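You operate a simulated robot arm through the tools that you are given. There is no shell and no other tool. Be economical: measure what you need, move in short steps, check, and stop when the job is done.

You are at the controls of a simulated two-armed robot. One attempt, no reset.

TASK
Fetch the cream fuse labelled "N4" from the top of the repair bench and set it on the left end of the gear bench. Take the cyan chip block and leave it on the long red tray. Open the clips drawer. The order is free.

Only the result counts: the job must be done as asked and must still hold three seconds after the hand-in. Knocking over, shifting, dropping, spilling or breaking anything else fails it.

THE ROBOT
Two 7-joint arms with fingered hands on one trunk, on a base that drives. Base frame: it is fixed to the floor where the robot stands at the start and does not move with it; the origin is under the middle of the robot, x ahead of it, y to its left, z up. Units: cm, degrees, N and s.
The left shoulder is at the start at [3, 11.9, 101.9], the right one opposite. With the tool pointing down near the work surface each hand reaches from about 24 to 60 cm from the robot's upright axis, wherever it stands, measured 20 degrees to its own side. Places, roughly: clips drawer [-300, -490, 60]; cyan chip block [50, -325, 50]; left end of the gear bench [-220, -330, 80]; long red tray [50, -375, 75]. Payload 3.8 kg a hand.
The TCP of each hand is the grasp point between the finger pads, 2.5 cm short of the fingertips. In the tool frame z runs along the fingers and y along their closing line. Largest opening 8.8 cm; the body of the gripper starts 2.9 cm behind the TCP. The gripper is a hand of 4 fingers: y runs from the thumb to the fingers, the wrist lies at [-1.3, -10.6, -17.4] in the tool frame.
Orientation is that of the tool frame in the base frame, as a unit quaternion [w, x, y, z]. With the fingers straight down and the wrist toward the robot, the tool's x, y and z point along [0, 1, 0], [1, 0, 0] and [0, 0, -1] of the base frame.

THE INTERFACE
- The arms move only by the tool apply_moves. It takes "left_deltas", "right_deltas" or both (then of equal length, played together; a hand with none holds still); each is a list that holds one entry, the list of rows, each a list of 6 numbers: the shift along the tool's x, y, z in cm, then the turn, a rotation vector about the tool's x, y, z in degrees. In form: [[[x, y, z, rx, ry, rz], ...]]. A call has 1 to 12 rows; each row is the pose to reach, as a shift and turn from the pose commanded when the call began, along the tool's axes at that moment. Rows are played at 5 a second. More than 5 cm and 8.6 degrees between two rows, and nothing of the call is played. Where a pose cannot be reached the arm comes as near as it can. A force on the tool above 40 N (or 10 N above the force at the start of the call, whichever is more), or a blocked arm, ends the call early, and 0.2 s more pass. In this call time passes only in rows, and 0.2 s behind the last. It gives the time, the measured TCP pose, the force on the tool (base axes), the opening and the grip force at its end, in the units of the frame above (readings bear some noise), with the torque about the TCP (base axes, N m) and any sound that the robot's microphone picked up.
- Cameras (640 x 400 px; columns grow to the right, rows downward): "scene" is now at [5.84, -0.38, 156.9]; the picture's right is [-0.04, -1.00, 0.00], its down [-0.73, 0.03, -0.69] and it looks along [0.68, -0.03, -0.73] (base axes); focal length 258 px, centre (320, 200). "left" rides on the left gripper at [-6.4, -8.3, -9.8] in its tool frame; the picture's right is [-0.62, -0.37, 0.69], its down [0.71, -0.63, 0.30] and it looks along [0.33, 0.68, 0.65] (tool axes); focal length 265 px, centre (320, 200). "right" rides on the right gripper at [6.4, -8.3, -9.8] in its tool frame; the picture's right is [-0.62, 0.37, -0.69], its down [-0.71, -0.63, 0.30] and it looks along [-0.32, 0.68, 0.65] (tool axes); focal length 265 px, centre (320, 200). There is no depth. A picture from a camera that has moved, and an enlarged one, comes with that camera's place and axes in the base frame and with its lens.
- get_image(camera): a new picture of that camera. No time passes.
- lift_body(by): slides the trunk up (or, below 0, down) by that many cm; the arms and the scene camera ride with it, the base frame stays. It gives what a move gives, with no picture.
- drive_base(legs): drives the robot by 1 to 6 legs, each [ahead, left, turn to the left] in cm, cm and degrees, along the robot's own axes; the way and the turn of a leg run together, so that a leg with both is an arc; at most 150 cm and 180 degrees a leg. The arms and the cameras ride along, it lands a little off, and it stops where it bumps. It gives what a move gives.
- move_fingers(index, middle, ring, thumb_bend, thumb_turn, hand): sets how far each is bent, from 0 (flat) to 1 (curled in); at 0.3 the hand is open as for a grip, at 0.7 the pads meet at the TCP. One left out holds its place. A second passes; each finger stops where it meets its share of the squeeze, and holds until it gets a number again. It is the only way to open and close the hand. It gives what a move gives, with no picture; readings hold the bend of each and the force on the fingers (four entries, about 0 where the hand has none), thumb and palm. thumb_turn goes from beside the hand (0) to across from the fingers (1), as for a grip.
- aim_head(pan, tilt): turns the head with the scene camera to pan (to the left, within 120 degrees either way) and tilt (down, from -29 to 69), counted from straight ahead of the robot. It gives what a move gives.
- close_up(camera, box): a new picture of the part [left, top, right, bottom] of that camera's present view, enlarged. No time passes.
- job_done(): hands the job in; it is judged then, once.

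Go step by step. Nothing tells you exact positions but the pictures and the camera data: compare them with the known pose of the tool, close in by small moves and look again before you grip or let go. The budget is 165 turns and 138 pictures, counting those below and the enlarged ones. Unless the task says otherwise, let go and move clear before handing in, and close with one line.

The tools are called after "Call:" as name(argument=value, ...) on one line, values as JSON. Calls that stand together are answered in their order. apply_moves: Moves the arms, as the interface text tells. Its arguments: {"type":"object","properties":{"left_deltas":{"type":"array"},"right_deltas":{"type":"array"}},"required":[]} The other tools are called the same way: lift_body (by) slides the trunk up or down; move_fingers (index, middle, ring, thumb_bend, thumb_turn, hand) moves the fingers one by one; drive_base (legs) drives the base; aim_head (pan, tilt) turns the head that bears the scene camera; get_image (camera) takes a picture; close_up (camera, box) takes an enlarged picture of a part of a camera's view; job_done () hands the job in.

At the start:

```text
time_s: 0.0
left_tool_pos: [47.5, 17.72, 106.21]
left_tcp_rot: [-0.001, 0.707, 0.707, 0.0]
left_wrist_force: [0.3, 0.0, -0.5]
left_torque: [0.04, 0.0, -0.03]
left_opening: 8.78
left_finger_force: 0.0
left_shape: jaw
left_bend: [0.3, 0.3, 0.3, 0.3, 0.98]
left_finger forces: [0.0, 0.0, 0.0, 0.0, 0.1, 0.0]
right_tool_pos: [41.54, -10.82, 108.1]
right_tcp_rot: [-0.001, 0.707, 0.707, 0.0]
right_wrist_force: [-0.6, 0.0, 0.8]
right_torque: [-0.01, -0.01, 0.04]
right_opening: 8.8
right_finger_force: 0.2
right_shape: jaw
right_bend: [0.3, 0.3, 0.3, 0.3, 0.98]
right_finger forces: [0.1, 0.0, 0.0, 0.1, 0.1, 0.0]
trunk travel left (down, up): [-17.5, 41.5]
robot x, y, heading: [0.02, -0.15, -0.2]
head pan, tilt: [-2.4, 46.7]
```

scene: 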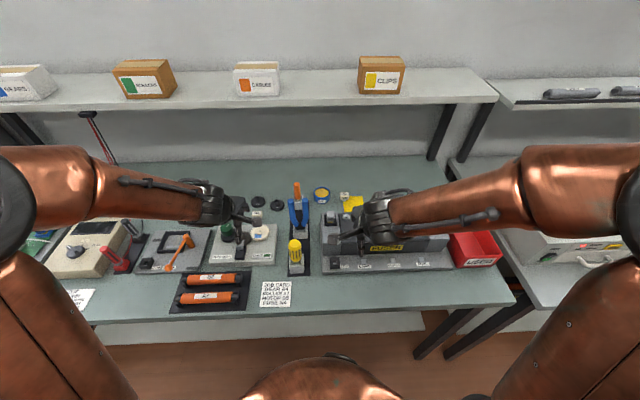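
right: 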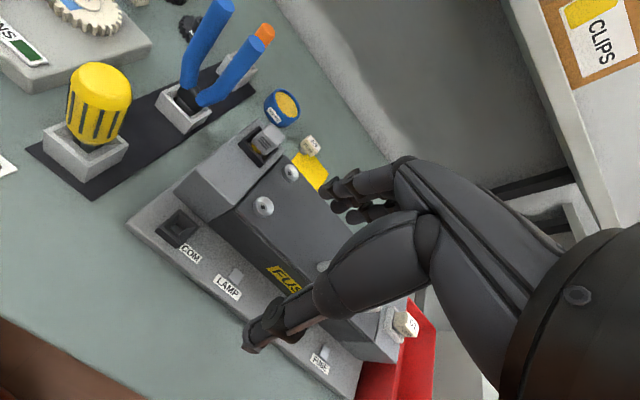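
left: 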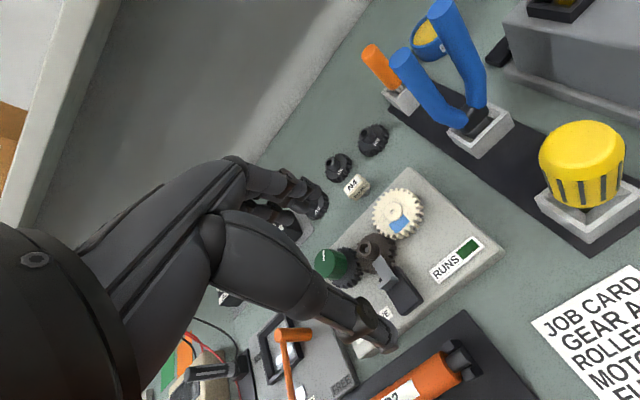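

I see the repair bench ahead, with several small cream pieces on it. I'll enlarge the candidates to find the fuse labelled N4.

Call:
close_up(camera="left", box=[280, 100, 440, 220])

Call:
close_up(camera="right", box=[240, 80, 400, 200])

Call:
close_up(camera="scene", box=[220, 170, 480, 310])

```text
3.33 times, centred on (360, 160) of left
camera zoom: at [39.06, 11.31, 116.03], right [-0.37, -0.62, -0.69], down [-0.63, 0.71, -0.3], along [0.68, 0.33, -0.65], focal length 885 px, centre (187, 333)
```

zoom: 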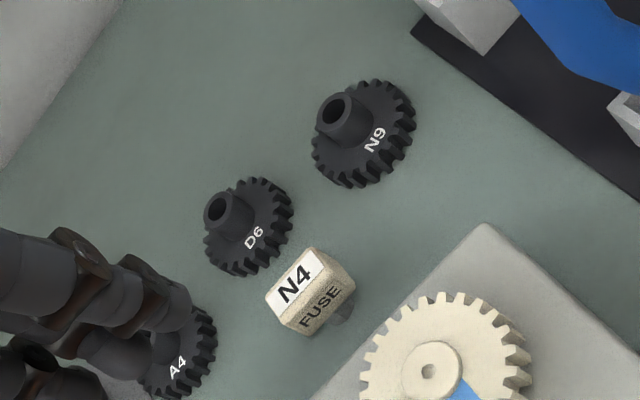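

```text
3.33 times, centred on (320, 140) of right
camera zoom: at [33.24, -4.37, 117.98], right [0.37, -0.62, 0.69], down [-0.63, -0.71, -0.3], along [0.68, -0.32, -0.65], focal length 885 px, centre (320, 400)
```

zoom: 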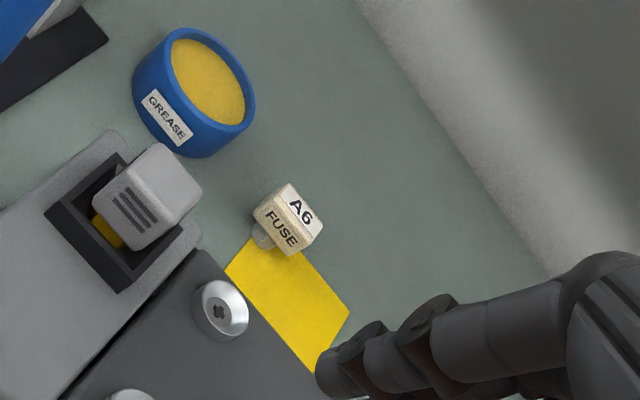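

```text
2.46 times, centred on (350, 240) of scene
camera zoom: at [5.84, -0.38, 156.9], right [-0.04, -1.0, 0.0], down [-0.73, 0.03, -0.69], along [0.68, -0.03, -0.73], focal length 634 px, centre (246, 102)
```

zoom: 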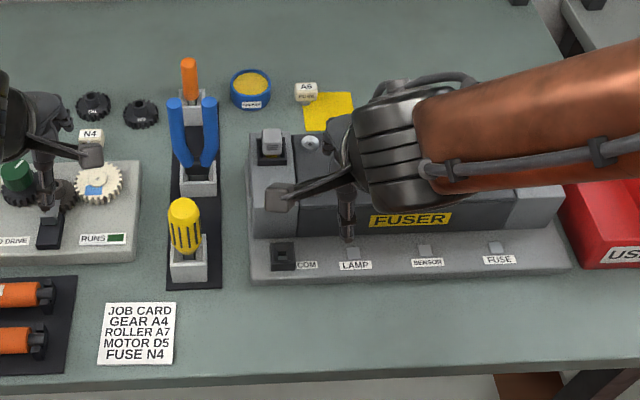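

The N4 fuse lies beside the gear station, near black gears D6 and A4. I'll look straight down at the clearance ahead of the base, and move the left hand back to get a second line of sight on the fuse.

Call:
aim_head(pan=10, tilt=60)

Call:
apply_moves(left_deltas=[[[4, 0, 0, 0, 0, 0], [8, 0, 0, 0, 0, 0], [12, 0, 0, 0, 0, 0], [12, 0, 0, 0, 0, 0]]])

Call:
get_image(camera="scene")

Call:
get_image(camera="left")

```text
time_s: 0.8
left_tool_pos: [47.45, 17.76, 106.28]
left_tcp_rot: [0.0, 0.707, 0.707, 0.0]
left_wrist_force: [-0.2, 0.1, 0.0]
left_torque: [-0.02, 0.03, -0.02]
left_opening: 8.74
left_finger_force: 0.2
left_shape: jaw
left_bend: [0.3, 0.3, 0.3, 0.3, 0.98]
left_finger forces: [0.0, 0.0, 0.1, 0.0, 0.0, 0.1]
right_tool_pos: [41.53, -10.84, 107.99]
right_tcp_rot: [0.0, 0.707, 0.707, 0.0]
right_wrist_force: [-0.5, -0.3, -0.6]
right_torque: [0.0, 0.0, 0.0]
right_opening: 8.78
right_finger_force: 0.0
right_shape: jaw
right_bend: [0.3, 0.3, 0.3, 0.3, 0.98]
right_finger forces: [0.0, 0.0, 0.1, 0.0, 0.0, 0.0]
trunk travel left (down, up): [-17.5, 41.5]
robot x, y, heading: [0.09, 0.08, -0.1]
head pan, tilt: [10.0, 60.0]
```

```text
time_s: 1.8
left_tool_pos: [47.34, 29.76, 106.32]
left_tcp_rot: [0.0, 0.707, 0.707, 0.001]
left_wrist_force: [-0.5, 0.3, 0.6]
left_torque: [0.03, -0.01, -0.01]
left_opening: 8.76
left_finger_force: 0.1
left_shape: jaw
left_bend: [0.3, 0.3, 0.3, 0.3, 0.98]
left_finger forces: [0.0, 0.0, 0.0, 0.0, 0.0, 0.0]
right_tool_pos: [41.6, -10.87, 108.07]
right_tcp_rot: [0.0, 0.707, 0.707, 0.0]
right_wrist_force: [0.1, 0.2, 0.0]
right_torque: [0.02, 0.0, 0.04]
right_opening: 8.76
right_finger_force: 0.0
right_shape: jaw
right_bend: [0.3, 0.3, 0.3, 0.3, 0.98]
right_finger forces: [0.0, 0.0, 0.0, 0.0, 0.1, 0.0]
trunk travel left (down, up): [-17.5, 41.5]
robot x, y, heading: [0.2, 0.22, 0.1]
head pan, tilt: [10.0, 60.0]
```

```text
131 pictures are left
camera scene: at [4.45, 0.99, 155.2], right [0.17, -0.98, 0.0], down [-0.85, -0.15, -0.5], along [0.49, 0.09, -0.87], focal length 258 px, centre (320, 200)
```

scene: 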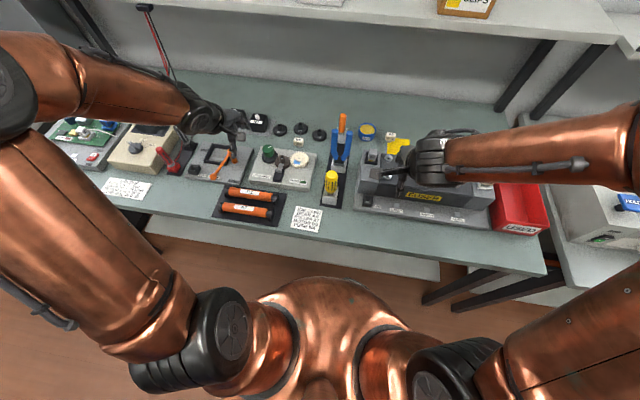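

```text
130 pictures are left
camera left: at [38.93, 23.35, 116.14], right [-0.37, -0.62, -0.69], down [-0.63, 0.71, -0.3], along [0.68, 0.33, -0.65], focal length 265 px, centre (320, 200)
```

left: 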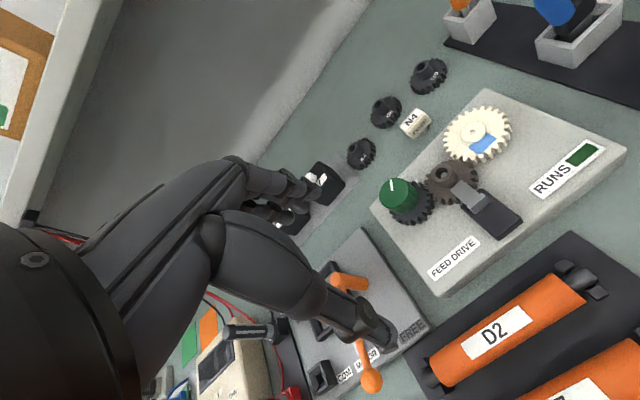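

The fuse triangulates to about (65.3, 19.9, 86.8), a little beyond reach, and the bench edge is at about x=32. I'll drive 11 cm ahead and look again.

Call:
drive_base(legs=[[11, 0, 0]])

Call:
get_image(camera="scene")

Call:
get_image(camera="left")

```text
time_s: 2.9
left_tool_pos: [58.4, 29.89, 106.23]
left_tcp_rot: [0.0, 0.706, 0.708, 0.0]
left_wrist_force: [0.4, -0.8, 1.8]
left_torque: [0.0, 0.04, 0.04]
left_opening: 8.76
left_finger_force: 0.0
left_shape: jaw
left_bend: [0.3, 0.3, 0.3, 0.3, 0.98]
left_finger forces: [0.1, 0.1, 0.1, 0.0, 0.0, 0.0]
right_tool_pos: [52.66, -10.85, 108.06]
right_tcp_rot: [0.0, 0.707, 0.708, -0.001]
right_wrist_force: [0.3, 0.2, 0.1]
right_torque: [0.0, 0.05, 0.01]
right_opening: 8.76
right_finger_force: 0.1
right_shape: jaw
right_bend: [0.3, 0.3, 0.3, 0.3, 0.98]
right_finger forces: [0.0, 0.0, 0.1, 0.1, 0.0, 0.1]
trunk travel left (down, up): [-17.5, 41.5]
robot x, y, heading: [10.74, -0.17, 0.1]
head pan, tilt: [10.0, 60.0]
```

```text
129 pictures are left
camera scene: at [15.56, 1.13, 155.19], right [0.17, -0.98, 0.0], down [-0.85, -0.15, -0.5], along [0.49, 0.09, -0.87], focal length 258 px, centre (320, 200)
```

scene: 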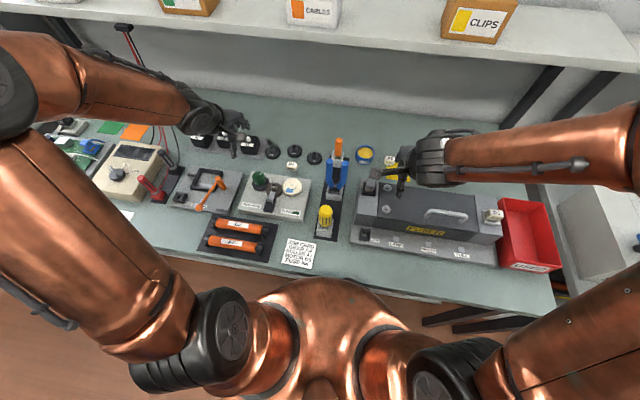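

```text
128 pictures are left
camera left: at [49.96, 23.5, 116.04], right [-0.37, -0.62, -0.69], down [-0.63, 0.71, -0.3], along [0.68, 0.33, -0.65], focal length 265 px, centre (320, 200)
```

left: 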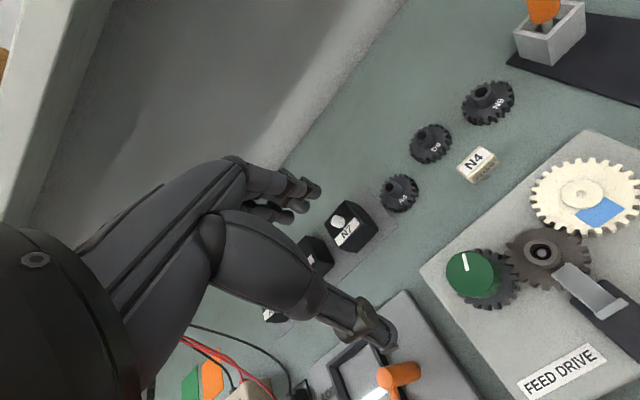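

Call:
close_up(camera="left", box=[380, 70, 580, 220])

Call:
close_up(camera="scene", box=[230, 110, 350, 210])

```text
2.67 times, centred on (480, 145) of left
camera zoom: at [49.96, 23.5, 116.04], right [-0.37, -0.62, -0.69], down [-0.63, 0.71, -0.3], along [0.68, 0.33, -0.65], focal length 708 px, centre (-107, 347)
```

zoom: 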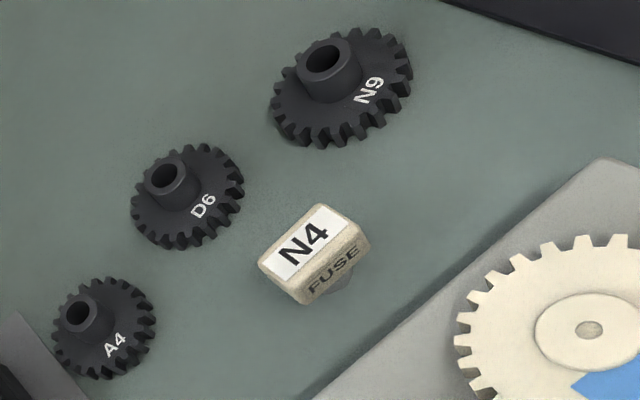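

```text
4.00 times, centred on (290, 160) of scene
camera zoom: at [15.56, 1.13, 155.19], right [0.17, -0.98, 0.0], down [-0.85, -0.15, -0.5], along [0.49, 0.09, -0.87], focal length 1031 px, centre (440, 360)
```

zoom: 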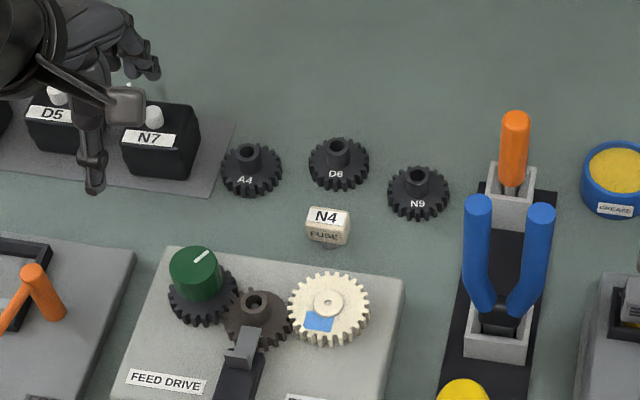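

The fuse stands upright with its top at z≈87.4, about 3.3 cm long along y, between the station edge (x≈60.9) and the gears. I'll turn the left hand so it closes along y, with the fingers on the clear left side, while still high above it.

Call:
apply_moves(left_deltas=[[[-0.8, 0.6, 0.3, 0, 0, -7.5], [-1.7, 1.2, 0.6, 0, 0, -15], [-2.5, 1.8, 0.9, 0, 0, -22.5], [-3.4, 2.4, 1.2, 0, 0, -30], [-4.2, 3.0, 1.5, 0, 0, -37.5], [-5.0, 3.6, 1.8, 0, 0, -45], [-5.9, 4.1, 2.1, 0, 0, -52.5], [-6.7, 4.7, 2.4, 0, 0, -60], [-7.6, 5.3, 2.7, 0, 0, -67.5], [-8.4, 5.9, 3, 0, 0, -75], [-9.3, 6.5, 3.3, 0, 0, -82.5], [-10.1, 7.1, 3.6, 0, 0, -90]]])

Call:
get_image(camera="left")

Call:
get_image(camera="scene")

```text
time_s: 5.5
left_tool_pos: [65.34, 19.73, 102.74]
left_tcp_rot: [0.001, -0.001, 1.0, 0.0]
left_wrist_force: [0.7, -0.8, 0.0]
left_torque: [0.02, -0.02, 0.02]
left_opening: 8.75
left_finger_force: 0.0
left_shape: jaw
left_bend: [0.3, 0.3, 0.3, 0.3, 0.98]
left_finger forces: [0.0, 0.0, 0.0, 0.0, 0.0, 0.1]
right_tool_pos: [52.56, -10.71, 108.12]
right_tcp_rot: [0.0, 0.707, 0.707, 0.0]
right_wrist_force: [0.3, -0.5, 0.2]
right_torque: [0.01, 0.02, 0.0]
right_opening: 8.77
right_finger_force: 0.0
right_shape: jaw
right_bend: [0.3, 0.3, 0.3, 0.3, 0.98]
right_finger forces: [0.1, 0.0, 0.0, 0.0, 0.0, 0.0]
trunk travel left (down, up): [-17.5, 41.5]
robot x, y, heading: [11.1, -0.3, 0.3]
head pan, tilt: [10.0, 60.0]
```

```text
125 pictures are left
camera left: at [71.74, 11.54, 112.53], right [0.62, -0.37, -0.69], down [-0.71, -0.63, -0.3], along [-0.33, 0.68, -0.65], focal length 265 px, centre (320, 200)
```

left: 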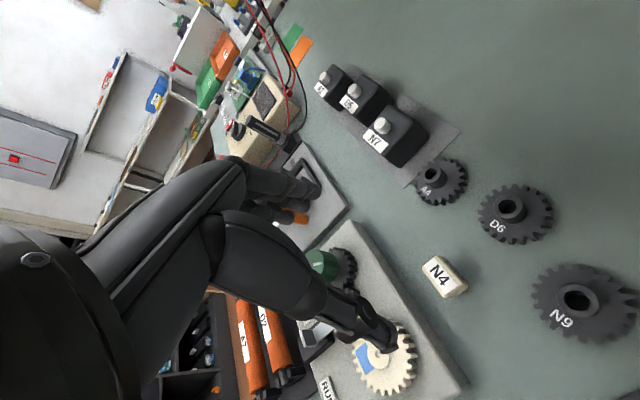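

```text
124 pictures are left
camera scene: at [15.44, 1.11, 155.2], right [0.17, -0.98, 0.0], down [-0.85, -0.15, -0.5], along [0.49, 0.09, -0.87], focal length 258 px, centre (320, 200)
```

scene: 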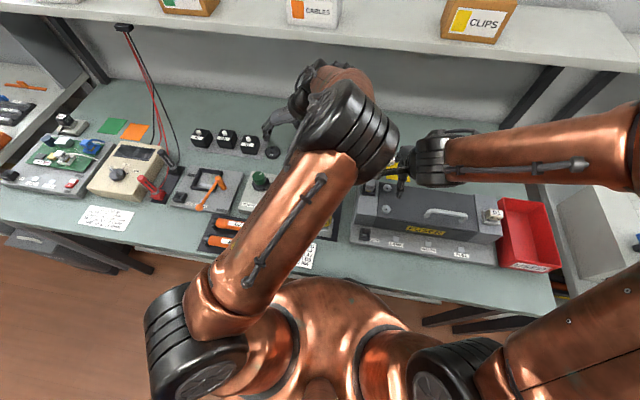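

The hand reached that pose directly above the fuse. I'll zoom in to refine the fuse's centre and angle before descending.

Call:
close_up(camera="left", box=[380, 230, 500, 320])

```text
4.44 times, centred on (440, 275) of left
camera zoom: at [71.74, 11.54, 112.53], right [0.62, -0.37, -0.69], down [-0.71, -0.63, -0.3], along [-0.33, 0.68, -0.65], focal length 1180 px, centre (-213, -133)
```

zoom: 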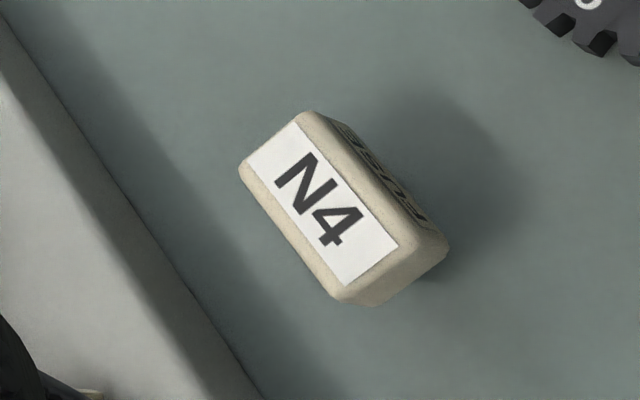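

The fuse top is axis-aligned, centred at about (65.8, 19.5) and 1.9 × 3.1 cm. I'll narrow the hand a little and descend to z≈93.

Call:
move_fingers(hand="left", index=0.41, middle=0.41, ring=0.41, thumb_bend=0.41)

Call:
apply_moves(left_deltas=[[[-0.4, -0.2, 3, 0, 0, 0], [-0.4, -0.2, 6, 0, 0, 0], [-0.4, -0.2, 9, 0, 0, 0], [-0.4, -0.2, 9.5, 0, 0, 0]]])

Call:
get_image(camera="left")

Call:
get_image(camera="scene")

```text
time_s: 6.5
left_tool_pos: [65.4, 19.87, 102.73]
left_tcp_rot: [0.0, -0.001, 1.0, 0.001]
left_wrist_force: [-0.5, 0.1, -0.8]
left_torque: [0.03, 0.02, 0.03]
left_opening: 6.2
left_finger_force: 0.2
left_shape: fingers
left_bend: [0.41, 0.41, 0.41, 0.41, 0.98]
left_finger forces: [0.1, 0.0, 0.0, 0.0, 0.0, 0.0]
right_tool_pos: [52.55, -10.65, 108.11]
right_tcp_rot: [0.0, 0.707, 0.708, 0.0]
right_wrist_force: [0.9, 0.4, -0.2]
right_torque: [-0.01, -0.01, 0.01]
right_opening: 8.74
right_finger_force: 0.0
right_shape: jaw
right_bend: [0.3, 0.3, 0.3, 0.3, 0.98]
right_finger forces: [0.0, 0.1, 0.0, 0.0, 0.0, 0.0]
trunk travel left (down, up): [-17.5, 41.5]
robot x, y, heading: [11.15, 0.07, 0.0]
head pan, tilt: [10.0, 60.0]
```

```text
time_s: 7.5
left_tool_pos: [65.85, 19.84, 93.32]
left_tcp_rot: [0.001, -0.001, 1.0, 0.0]
left_wrist_force: [0.2, -0.1, -0.8]
left_torque: [-0.01, -0.01, 0.0]
left_opening: 6.18
left_finger_force: 0.0
left_shape: fingers
left_bend: [0.41, 0.41, 0.41, 0.41, 0.98]
left_finger forces: [0.0, 0.0, 0.0, 0.0, 0.0, 0.0]
right_tool_pos: [52.65, -10.6, 107.96]
right_tcp_rot: [0.0, 0.707, 0.708, 0.0]
right_wrist_force: [-0.3, 0.4, 0.7]
right_torque: [0.01, -0.01, -0.02]
right_opening: 8.75
right_finger_force: 0.0
right_shape: jaw
right_bend: [0.3, 0.3, 0.3, 0.3, 0.98]
right_finger forces: [0.1, 0.0, 0.1, 0.0, 0.0, 0.0]
trunk travel left (down, up): [-17.5, 41.5]
robot x, y, heading: [10.9, 0.03, 0.3]
head pan, tilt: [10.0, 60.0]
```

```text
122 pictures are left
camera left: at [72.1, 11.39, 103.06], right [0.62, -0.37, -0.69], down [-0.71, -0.63, -0.31], along [-0.32, 0.68, -0.65], focal length 265 px, centre (320, 200)
```

left: 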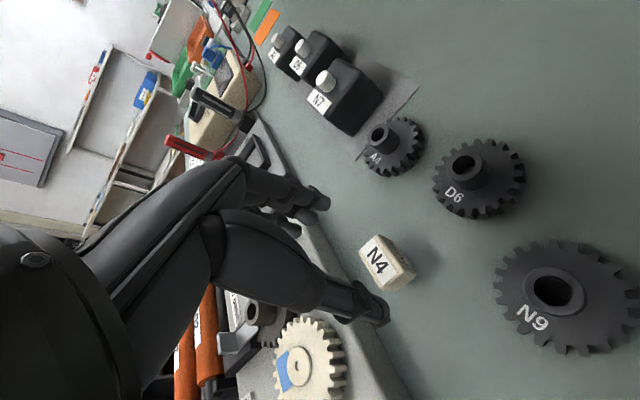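

```text
121 pictures are left
camera scene: at [15.36, 1.1, 155.2], right [0.17, -0.98, 0.0], down [-0.85, -0.15, -0.5], along [0.49, 0.09, -0.87], focal length 258 px, centre (320, 200)
```

scene: 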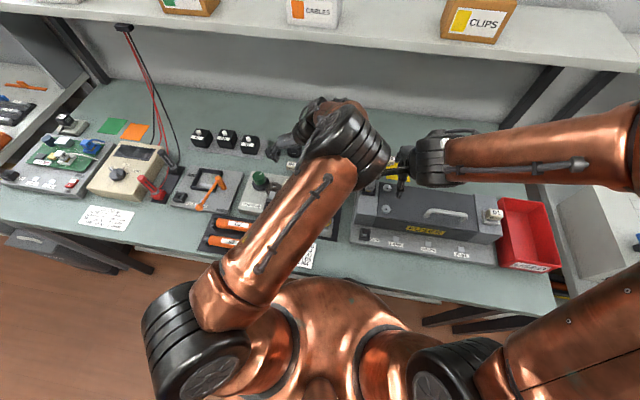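

The alignment holds. Before the last 5 cm I want to check that the wrist clears the upright blue pliers, whose tips are near (58.5, 6, 100.5).

Call:
close_up(camera="scene", box=[240, 80, 440, 230])

Call:
get_image(camera="right")

```text
2.67 times, centred on (340, 155) of scene
camera zoom: at [15.36, 1.1, 155.2], right [0.17, -0.98, 0.0], down [-0.85, -0.15, -0.5], along [0.49, 0.09, -0.87], focal length 687 px, centre (267, 320)
```

zoom: 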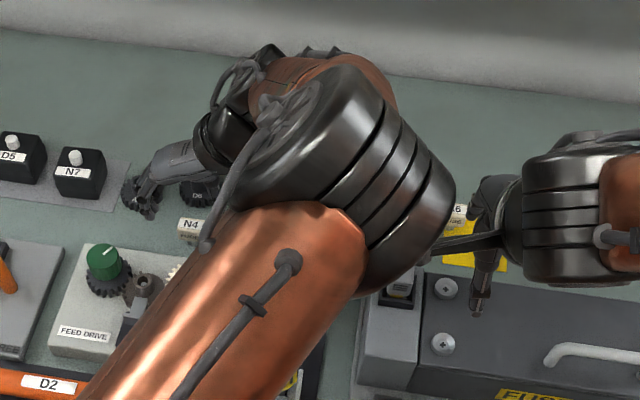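

```text
119 pictures are left
camera right: at [44.19, -4.33, 117.98], right [0.37, -0.62, 0.69], down [-0.63, -0.72, -0.3], along [0.68, -0.32, -0.65], focal length 265 px, centre (320, 200)
```

right: 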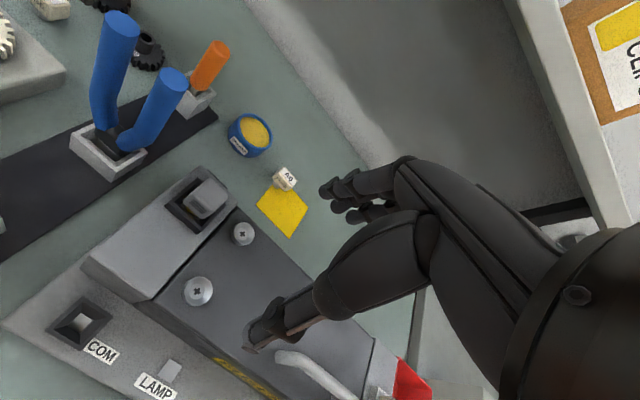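

The large wrist joint hovers over the pliers with too little margin, so I'll back out. I'll approach with the hand turned the other way, wrist on the left over low parts, which stays well clear.

Call:
apply_moves(left_deltas=[[[0, 0, -3, 0, 0, 0], [0, 0, -6, 0, 0, 5], [0, 0, -9, 0, 0, 13], [0, 0, -9, 0, 0, 21], [0, 0, -9, 0, 0, 29], [0, 0, -9, 0, 0, 37], [0, 0, -9, 0, 0, 45], [0, 0, -9, 0, 0, 53], [0, 0, -9, 0, 0, 61], [0, 0, -9, 0, 0, 69], [0, 0, -9, 0, 0, 77], [0, 0, -9, 0, 0, 85]]])

Call:
apply_moves(left_deltas=[[[0, 0, 0, 0, 0, 8], [0, 0, 0, 0, 0, 16], [0, 0, 0, 0, 0, 24], [0, 0, 0, 0, 0, 32], [0, 0, 0, 0, 0, 40], [0, 0, 0, 0, 0, 48], [0, 0, 0, 0, 0, 56], [0, 0, 0, 0, 0, 64], [0, 0, 0, 0, 0, 72], [0, 0, 0, 0, 0, 80], [0, 0, 0, 0, 0, 88], [0, 0, 0, 0, 0, 95]]])

Call:
get_image(camera="left")

Call:
get_image(camera="scene")

```text
time_s: 10.1
left_tool_pos: [65.79, 19.68, 102.17]
left_tcp_rot: [0.001, 0.676, 0.737, 0.0]
left_wrist_force: [0.1, 0.6, -0.1]
left_torque: [-0.03, 0.02, -0.01]
left_opening: 6.18
left_finger_force: 0.0
left_shape: fingers
left_bend: [0.41, 0.41, 0.41, 0.41, 0.98]
left_finger forces: [0.0, 0.1, 0.1, 0.1, 0.0, 0.1]
right_tool_pos: [52.53, -10.57, 108.07]
right_tcp_rot: [0.0, 0.706, 0.708, 0.0]
right_wrist_force: [0.4, -1.1, 0.3]
right_torque: [0.0, -0.02, 0.01]
right_opening: 8.76
right_finger_force: 0.0
right_shape: jaw
right_bend: [0.3, 0.3, 0.3, 0.3, 0.98]
right_finger forces: [0.0, 0.1, 0.0, 0.0, 0.0, 0.0]
trunk travel left (down, up): [-17.5, 41.5]
robot x, y, heading: [11.04, 0.25, -0.1]
head pan, tilt: [10.0, 60.0]
```

```text
time_s: 12.7
left_tool_pos: [65.75, 19.71, 102.09]
left_tcp_rot: [0.0, 1.0, 0.0, 0.0]
left_wrist_force: [0.7, 0.8, -0.2]
left_torque: [0.0, -0.03, -0.01]
left_opening: 6.19
left_finger_force: 0.0
left_shape: fingers
left_bend: [0.41, 0.41, 0.41, 0.41, 0.98]
left_finger forces: [0.1, 0.0, 0.0, 0.0, 0.0, 0.1]
right_tool_pos: [52.49, -10.76, 108.03]
right_tcp_rot: [0.0, 0.707, 0.708, 0.0]
right_wrist_force: [0.3, -0.4, 0.3]
right_torque: [-0.01, 0.0, 0.01]
right_opening: 8.75
right_finger_force: 0.0
right_shape: jaw
right_bend: [0.3, 0.3, 0.3, 0.3, 0.98]
right_finger forces: [0.1, 0.1, 0.0, 0.0, 0.1, 0.0]
trunk travel left (down, up): [-17.5, 41.5]
robot x, y, heading: [10.85, 0.07, 0.3]
head pan, tilt: [10.0, 60.0]
```

```text
118 pictures are left
camera left: at [59.23, 27.99, 111.97], right [-0.62, 0.37, -0.69], down [0.71, 0.63, -0.3], along [0.32, -0.68, -0.65], focal length 265 px, centre (320, 200)
```

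left: 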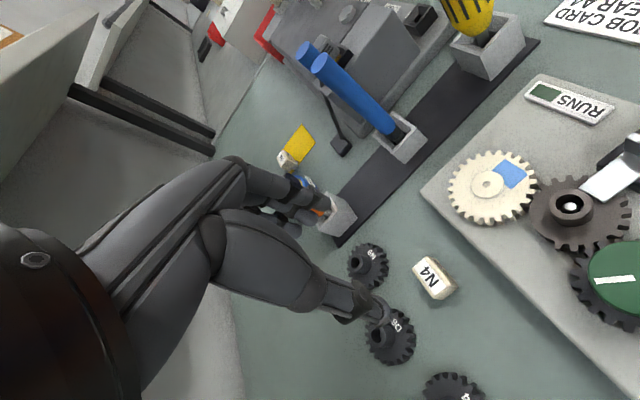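

```text
117 pictures are left
camera scene: at [15.42, 1.12, 155.2], right [0.17, -0.98, 0.0], down [-0.85, -0.15, -0.5], along [0.49, 0.09, -0.87], focal length 258 px, centre (320, 200)
```

scene: 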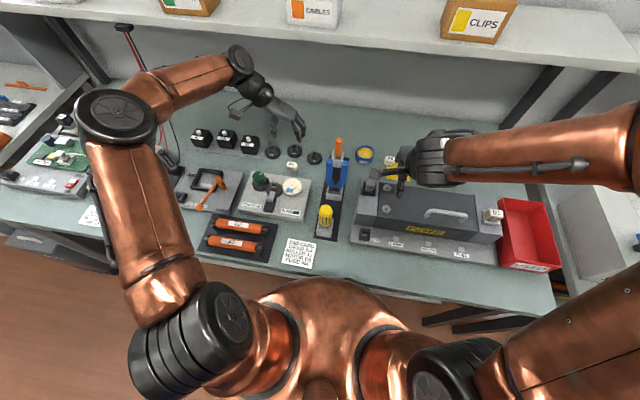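

This pose is clear, with a good view of the fuse. I'll narrow the grip slightly, lower to z≈92.5 and check.

Call:
move_fingers(hand="left", index=0.45, middle=0.45, ring=0.45, thumb_bend=0.45)

Call:
apply_moves(left_deltas=[[[0, 0, 3, 0, 0, 0], [0, 0.1, 6, 0, 0, 0], [0, 0.1, 9, 0, 0, 0], [0, 0.1, 9.6, 0, 0, 0]]])

Call:
get_image(camera="left")

Call:
close_up(camera="scene", box=[210, 90, 370, 210])

```text
time_s: 13.7
left_tool_pos: [65.78, 19.69, 102.18]
left_tcp_rot: [-0.001, 1.0, 0.001, 0.0]
left_wrist_force: [0.2, 0.0, -0.1]
left_torque: [-0.04, 0.0, 0.02]
left_opening: 5.33
left_finger_force: 0.0
left_shape: fingers
left_bend: [0.45, 0.45, 0.45, 0.45, 0.98]
left_finger forces: [0.1, 0.0, 0.1, 0.1, 0.0, 0.1]
right_tool_pos: [52.45, -10.76, 108.14]
right_tcp_rot: [-0.001, 0.706, 0.708, 0.0]
right_wrist_force: [0.0, 0.8, 0.0]
right_torque: [0.02, 0.02, 0.0]
right_opening: 8.73
right_finger_force: 0.1
right_shape: jaw
right_bend: [0.3, 0.3, 0.3, 0.3, 0.98]
right_finger forces: [0.0, 0.0, 0.0, 0.0, 0.0, 0.1]
trunk travel left (down, up): [-17.5, 41.5]
robot x, y, heading: [10.97, -0.16, 0.2]
head pan, tilt: [10.0, 60.0]
```

```text
time_s: 14.7
left_tool_pos: [65.86, 19.64, 92.51]
left_tcp_rot: [-0.001, 1.0, 0.001, 0.001]
left_wrist_force: [0.3, -0.2, 0.7]
left_torque: [0.02, 0.0, 0.01]
left_opening: 5.31
left_finger_force: 0.0
left_shape: fingers
left_bend: [0.45, 0.45, 0.45, 0.45, 0.98]
left_finger forces: [0.1, 0.1, 0.0, 0.1, 0.0, 0.1]
right_tool_pos: [52.52, -10.74, 108.31]
right_tcp_rot: [0.001, 0.707, 0.707, 0.0]
right_wrist_force: [0.0, -0.5, -0.9]
right_torque: [0.0, -0.01, 0.01]
right_opening: 8.77
right_finger_force: 0.1
right_shape: jaw
right_bend: [0.3, 0.3, 0.3, 0.3, 0.98]
right_finger forces: [0.0, 0.1, 0.0, 0.0, 0.1, 0.0]
trunk travel left (down, up): [-17.5, 41.5]
robot x, y, heading: [10.91, -0.07, 0.3]
head pan, tilt: [10.0, 60.0]
```

```text
116 pictures are left
camera left: at [59.16, 27.92, 102.38], right [-0.62, 0.37, -0.69], down [0.71, 0.63, -0.3], along [0.33, -0.68, -0.65], focal length 265 px, centre (320, 200)
```

left: 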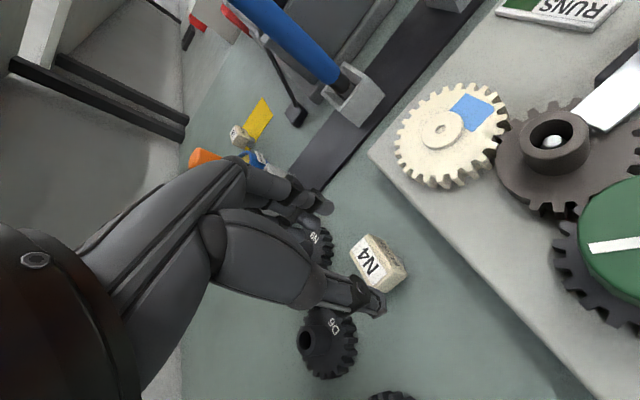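

```text
3.33 times, centred on (290, 150) of scene
camera zoom: at [15.36, 1.12, 155.2], right [0.17, -0.98, 0.0], down [-0.85, -0.15, -0.5], along [0.49, 0.09, -0.87], focal length 859 px, centre (420, 367)
```

zoom: 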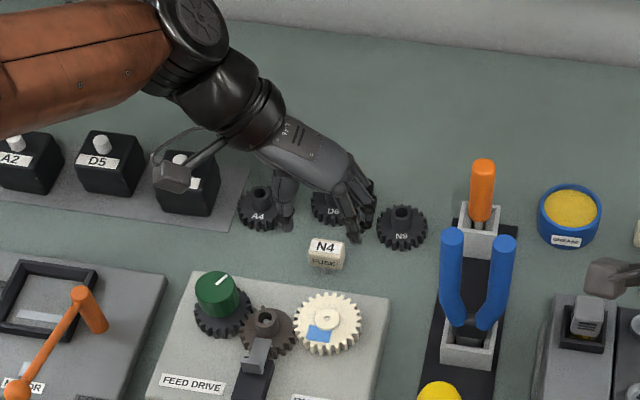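

The fingers fit between gears N9 and D6 with a small margin. I'll bend the ring finger slightly more and shift 0.5 cm toward the robot, then lower to z≈89.7 and look.

Call:
move_fingers(hand="left", ring=0.475)

Call:
apply_moves(left_deltas=[[[-0.5, 0.1, 0.5, 0, 0, 0], [-0.5, 0.1, 1.6, 0, 0, 0], [-0.5, 0.1, 2.8, 0, 0, 0]]])

Call:
get_image(camera="left")

Call:
close_up(camera="scene", box=[250, 120, 350, 195])

```text
time_s: 15.7
left_tool_pos: [65.78, 19.57, 92.55]
left_tcp_rot: [0.0, 1.0, 0.001, 0.0]
left_wrist_force: [-0.4, 0.4, -1.0]
left_torque: [0.03, -0.02, 0.01]
left_opening: 5.32
left_finger_force: 0.1
left_shape: fingers
left_bend: [0.45, 0.45, 0.47, 0.45, 0.98]
left_finger forces: [0.0, 0.0, 0.1, 0.0, 0.0, 0.0]
right_tool_pos: [52.51, -10.73, 108.08]
right_tcp_rot: [0.0, 0.707, 0.708, -0.001]
right_wrist_force: [-0.4, -1.0, 0.2]
right_torque: [-0.01, 0.0, -0.01]
right_opening: 8.77
right_finger_force: 0.0
right_shape: jaw
right_bend: [0.3, 0.3, 0.3, 0.3, 0.98]
right_finger forces: [0.0, 0.1, 0.0, 0.0, 0.1, 0.1]
trunk travel left (down, up): [-17.5, 41.5]
robot x, y, heading: [10.39, -0.14, 0.0]
head pan, tilt: [10.0, 60.0]
```

```text
time_s: 16.5
left_tool_pos: [65.12, 19.5, 89.76]
left_tcp_rot: [0.0, 1.0, 0.0, 0.0]
left_wrist_force: [-0.4, 0.4, -0.3]
left_torque: [-0.01, -0.02, 0.01]
left_opening: 5.33
left_finger_force: 0.0
left_shape: fingers
left_bend: [0.45, 0.45, 0.47, 0.45, 0.98]
left_finger forces: [0.0, 0.0, 0.0, 0.0, 0.0, 0.0]
right_tool_pos: [52.46, -10.73, 108.04]
right_tcp_rot: [0.0, 0.706, 0.708, 0.0]
right_wrist_force: [-0.5, -0.5, -0.2]
right_torque: [0.01, 0.0, 0.0]
right_opening: 8.78
right_finger_force: 0.1
right_shape: jaw
right_bend: [0.3, 0.3, 0.3, 0.3, 0.98]
right_finger forces: [0.0, 0.1, 0.0, 0.0, 0.0, 0.0]
trunk travel left (down, up): [-17.5, 41.5]
robot x, y, heading: [11.3, -0.02, 0.3]
head pan, tilt: [10.0, 60.0]
```

```text
114 pictures are left
camera left: at [58.63, 27.86, 99.6], right [-0.62, 0.37, -0.69], down [0.71, 0.63, -0.3], along [0.33, -0.68, -0.65], focal length 265 px, centre (320, 200)
```

left: 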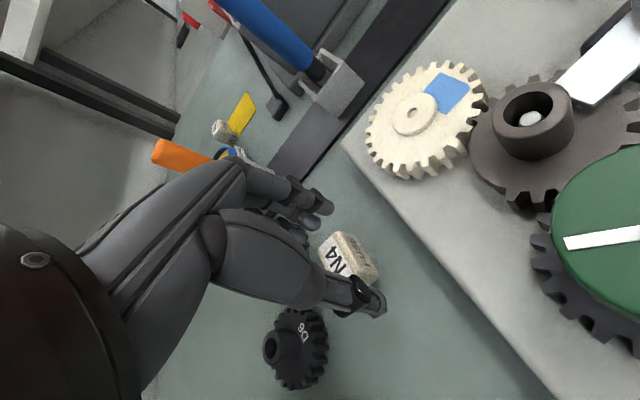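

```text
5.33 times, centred on (300, 158) of scene
camera zoom: at [15.39, 1.14, 155.2], right [0.17, -0.98, 0.0], down [-0.85, -0.15, -0.5], along [0.49, 0.09, -0.87], focal length 1374 px, centre (427, 427)
```

zoom: 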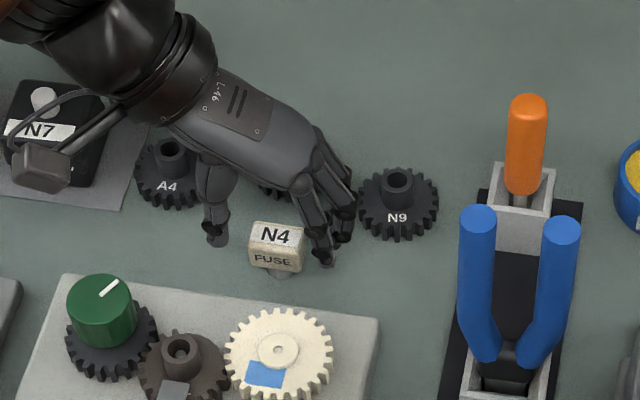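

The thumb and index straddle the fuse cleanly and nothing touches N9. I'll go down another 1.4 cm and look.

Call:
apply_moves(left_deltas=[[[0.1, 0.0, 0.7, 0, 0, 0], [0.1, 0.0, 1.5, 0, 0, 0]]])

Call:
close_up(camera="scene", box=[250, 120, 350, 195])

Call:
close_up(camera="left", box=[240, 160, 420, 340])

```text
time_s: 17.1
left_tool_pos: [65.37, 19.5, 88.21]
left_tcp_rot: [0.0, 1.0, 0.001, 0.0]
left_wrist_force: [-0.7, -0.4, -0.2]
left_torque: [-0.05, 0.03, 0.0]
left_opening: 5.33
left_finger_force: 0.0
left_shape: fingers
left_bend: [0.45, 0.45, 0.47, 0.45, 0.98]
left_finger forces: [0.0, 0.1, 0.0, 0.0, 0.0, 0.0]
right_tool_pos: [52.44, -10.71, 108.09]
right_tcp_rot: [-0.001, 0.707, 0.708, -0.001]
right_wrist_force: [-0.6, 0.0, 0.1]
right_torque: [0.0, 0.02, -0.02]
right_opening: 8.78
right_finger_force: 0.1
right_shape: jaw
right_bend: [0.3, 0.3, 0.3, 0.3, 0.98]
right_finger forces: [0.0, 0.0, 0.1, 0.0, 0.0, 0.0]
trunk travel left (down, up): [-17.5, 41.5]
robot x, y, heading: [11.0, -0.36, 0.2]
head pan, tilt: [10.0, 60.0]
```

```text
5.33 times, centred on (300, 158) of scene
camera zoom: at [15.39, 1.13, 155.2], right [0.17, -0.98, 0.0], down [-0.85, -0.15, -0.5], along [0.49, 0.09, -0.87], focal length 1374 px, centre (427, 427)
```

zoom: 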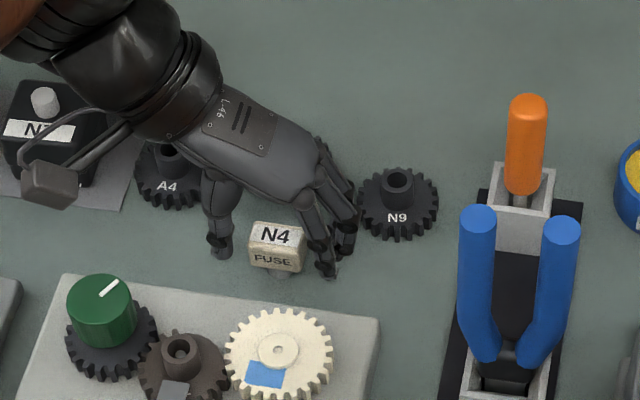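

```text
2.22 times, centred on (330, 250) of left
camera zoom: at [58.81, 27.83, 98.09], right [-0.62, 0.37, -0.69], down [0.71, 0.63, -0.3], along [0.33, -0.68, -0.65], focal length 590 px, centre (298, 89)
```

zoom: 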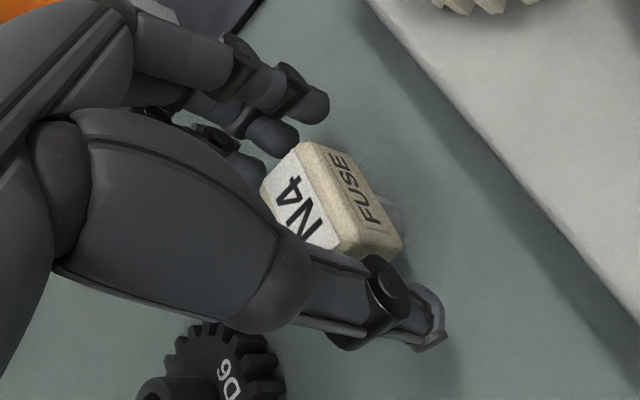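

The fuse sits between the thumb and the index and middle fingers. I'll close those three and leave the ring finger where it is.

Call:
move_fingers(hand="left", index=0.56, middle=0.56, thumb_bend=0.56)

Call:
close_up(camera="left", box=[240, 160, 420, 340])

```text
time_s: 18.1
left_tool_pos: [65.3, 19.48, 88.25]
left_tcp_rot: [0.0, 1.0, 0.001, 0.0]
left_wrist_force: [0.0, 0.3, 0.0]
left_torque: [0.02, -0.02, 0.03]
left_opening: 3.02
left_finger_force: 0.4
left_shape: fingers
left_bend: [0.55, 0.55, 0.47, 0.55, 0.98]
left_finger forces: [0.3, 0.4, 0.0, 0.0, 0.6, 0.0]
right_tool_pos: [52.58, -10.7, 108.11]
right_tcp_rot: [0.001, 0.707, 0.707, 0.0]
right_wrist_force: [0.3, -0.4, 0.2]
right_torque: [-0.01, -0.01, 0.02]
right_opening: 8.76
right_finger_force: 0.1
right_shape: jaw
right_bend: [0.3, 0.3, 0.3, 0.3, 0.98]
right_finger forces: [0.0, 0.0, 0.1, 0.0, 0.0, 0.0]
trunk travel left (down, up): [-17.5, 41.5]
robot x, y, heading: [10.54, -0.1, -0.1]
head pan, tilt: [10.0, 60.0]
```

```text
2.22 times, centred on (330, 250) of left
camera zoom: at [58.81, 27.85, 98.11], right [-0.62, 0.37, -0.69], down [0.71, 0.63, -0.3], along [0.33, -0.68, -0.65], focal length 590 px, centre (298, 89)
```

zoom: 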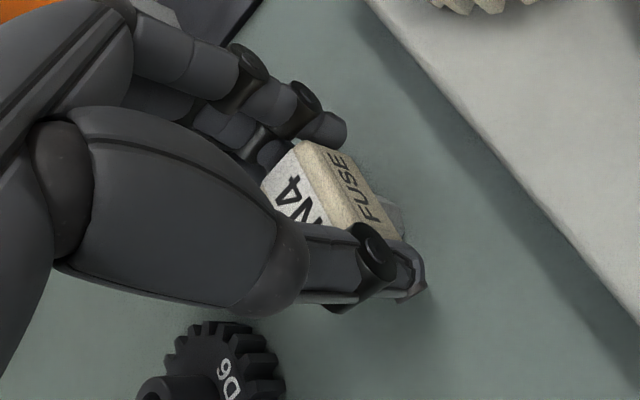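

Contact is even on the thumb, index and middle. I'll squeeze a little more, then lift slowly.

Call:
move_fingers(hand="left", index=0.62, middle=0.62, thumb_bend=0.62)

Call:
apply_moves(left_deltas=[[[0, 0, -1, 0, 0, 0], [0, 0, -2, 0, 0, 0], [0, 0, -4, 0, 0, 0], [0, 0, -4, 0, 0, 0]]])

Call:
close_up(camera="scene", box=[250, 120, 350, 195])

Call:
get_image(camera="left")

```text
time_s: 19.1
left_tool_pos: [65.39, 19.49, 88.16]
left_tcp_rot: [0.0, 1.0, 0.001, 0.0]
left_wrist_force: [0.2, 0.6, -0.4]
left_torque: [-0.02, 0.01, 0.01]
left_opening: 2.8
left_finger_force: 5.1
left_shape: fingers
left_bend: [0.57, 0.59, 0.47, 0.56, 0.97]
left_finger forces: [2.6, 2.3, 0.1, 0.0, 4.9, 0.0]
right_tool_pos: [52.52, -10.78, 108.13]
right_tcp_rot: [0.001, 0.706, 0.708, 0.001]
right_wrist_force: [-0.5, 0.1, 0.5]
right_torque: [0.0, 0.0, -0.01]
right_opening: 8.74
right_finger_force: 0.1
right_shape: jaw
right_bend: [0.3, 0.3, 0.3, 0.3, 0.98]
right_finger forces: [0.0, 0.0, 0.0, 0.1, 0.0, 0.0]
trunk travel left (down, up): [-17.5, 41.5]
robot x, y, heading: [10.97, 0.26, 0.0]
head pan, tilt: [10.0, 60.0]
```

```text
time_s: 20.1
left_tool_pos: [65.45, 19.49, 92.21]
left_tcp_rot: [0.0, 1.0, 0.001, 0.0]
left_wrist_force: [-0.9, -0.4, -0.2]
left_torque: [-0.01, 0.0, -0.02]
left_opening: 2.8
left_finger_force: 4.4
left_shape: fingers
left_bend: [0.57, 0.59, 0.47, 0.56, 0.97]
left_finger forces: [2.5, 2.2, 0.0, 0.1, 4.8, 0.0]
right_tool_pos: [52.58, -10.71, 108.13]
right_tcp_rot: [0.0, 0.707, 0.708, 0.0]
right_wrist_force: [-0.1, -0.4, -0.4]
right_torque: [-0.02, 0.01, 0.0]
right_opening: 8.76
right_finger_force: 0.0
right_shape: jaw
right_bend: [0.3, 0.3, 0.3, 0.3, 0.98]
right_finger forces: [0.0, 0.0, 0.0, 0.0, 0.0, 0.1]
trunk travel left (down, up): [-17.5, 41.5]
robot x, y, heading: [10.71, -0.42, 0.2]
head pan, tilt: [10.0, 60.0]
```

```text
5.33 times, centred on (300, 158) of scene
camera zoom: at [15.42, 1.15, 155.2], right [0.17, -0.98, 0.0], down [-0.85, -0.15, -0.5], along [0.49, 0.09, -0.87], focal length 1374 px, centre (427, 427)
```

zoom: 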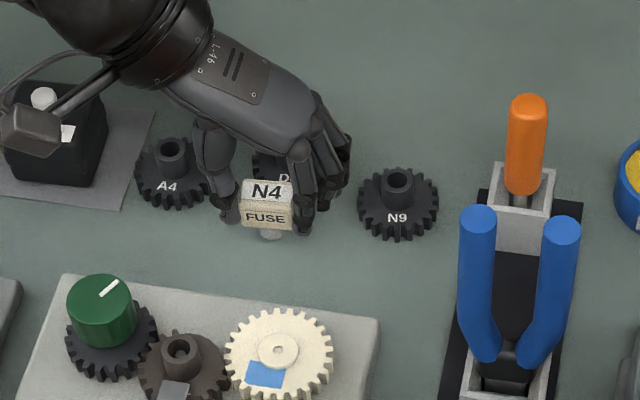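

```text
108 pictures are left
camera left: at [58.93, 27.84, 102.13], right [-0.62, 0.37, -0.69], down [0.71, 0.63, -0.3], along [0.33, -0.68, -0.65], focal length 265 px, centre (320, 200)
```

left: 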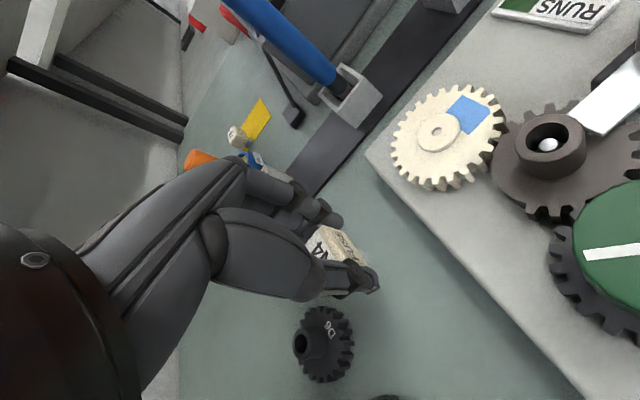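

The fuse is held. I'll lift it, swing the hand back to face forward and draw it in.

Call:
apply_moves(left_deltas=[[[0, 0, -4, 0, 0, 0], [0, 0, -8, 0, 0, 0], [0, 0, -12, 0, 0, -8], [-1, 0, -13, 0, 0, -16], [-2, 0, -13, 0, 0, -24], [-4, -0.5, -13, 0, 0, -32], [-6, -1, -13, 0, 0, -40], [-8, -1.5, -13, 0, 0, -48], [-10, -2, -13, 0, 0, -56], [-12, -2, -13, 0, 0, -64], [-14, -2, -13, 0, 0, -72], [-16, -2, -13, 0, 0, -80]]])

Call:
apply_moves(right_deltas=[[[0, -3, -2, 0, 0, 0], [0, -6, -2, 0, 0, 0], [0, -9, -2, 0, 0, 0], [0, -12, -2, 0, 0, 0]]])

Call:
get_image(camera="left")

```text
time_s: 22.7
left_tool_pos: [49.5, 21.35, 105.24]
left_tcp_rot: [0.001, 0.764, 0.646, 0.0]
left_wrist_force: [-0.7, 0.2, -1.3]
left_torque: [-0.01, 0.01, 0.03]
left_opening: 2.76
left_finger_force: 4.6
left_shape: fingers
left_bend: [0.58, 0.59, 0.47, 0.56, 0.97]
left_finger forces: [2.5, 2.1, 0.0, 0.1, 4.8, 0.0]
right_tool_pos: [52.49, -10.72, 108.08]
right_tcp_rot: [0.0, 0.706, 0.708, 0.0]
right_wrist_force: [-0.6, 0.0, 0.0]
right_torque: [-0.02, -0.01, 0.01]
right_opening: 8.77
right_finger_force: 0.1
right_shape: jaw
right_bend: [0.3, 0.3, 0.3, 0.3, 0.98]
right_finger forces: [0.0, 0.0, 0.1, 0.0, 0.0, 0.0]
trunk travel left (down, up): [-17.5, 41.5]
robot x, y, heading: [10.82, -0.06, 0.2]
head pan, tilt: [10.0, 60.0]
```

```text
time_s: 23.7
left_tool_pos: [49.37, 21.43, 105.27]
left_tcp_rot: [0.0, 0.766, 0.643, 0.001]
left_wrist_force: [-0.9, -0.8, -0.1]
left_torque: [0.0, -0.02, -0.04]
left_opening: 2.77
left_finger_force: 4.5
left_shape: fingers
left_bend: [0.58, 0.59, 0.47, 0.56, 0.97]
left_finger forces: [2.5, 2.1, 0.1, 0.0, 4.6, 0.0]
right_tool_pos: [44.19, -9.56, 112.67]
right_tcp_rot: [0.0, 0.707, 0.708, -0.001]
right_wrist_force: [0.3, 0.0, 0.3]
right_torque: [0.02, 0.02, -0.02]
right_opening: 8.76
right_finger_force: 0.1
right_shape: jaw
right_bend: [0.3, 0.3, 0.3, 0.3, 0.98]
right_finger forces: [0.0, 0.1, 0.0, 0.0, 0.0, 0.0]
right hand out of reach, approached as far as the arm can: row 3, 4
trunk travel left (down, up): [-17.5, 41.5]
robot x, y, heading: [11.25, 0.01, 0.2]
head pan, tilt: [10.0, 60.0]
```

```text
107 pictures are left
camera left: at [39.97, 16.48, 115.12], right [-0.47, -0.55, -0.69], down [-0.5, 0.81, -0.3], along [0.73, 0.2, -0.65], focal length 265 px, centre (320, 200)
```

left: 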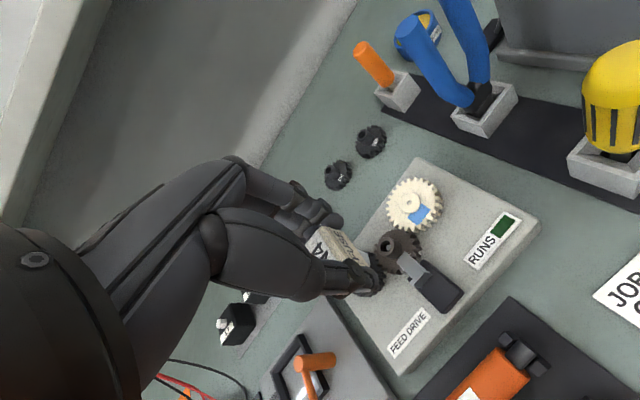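

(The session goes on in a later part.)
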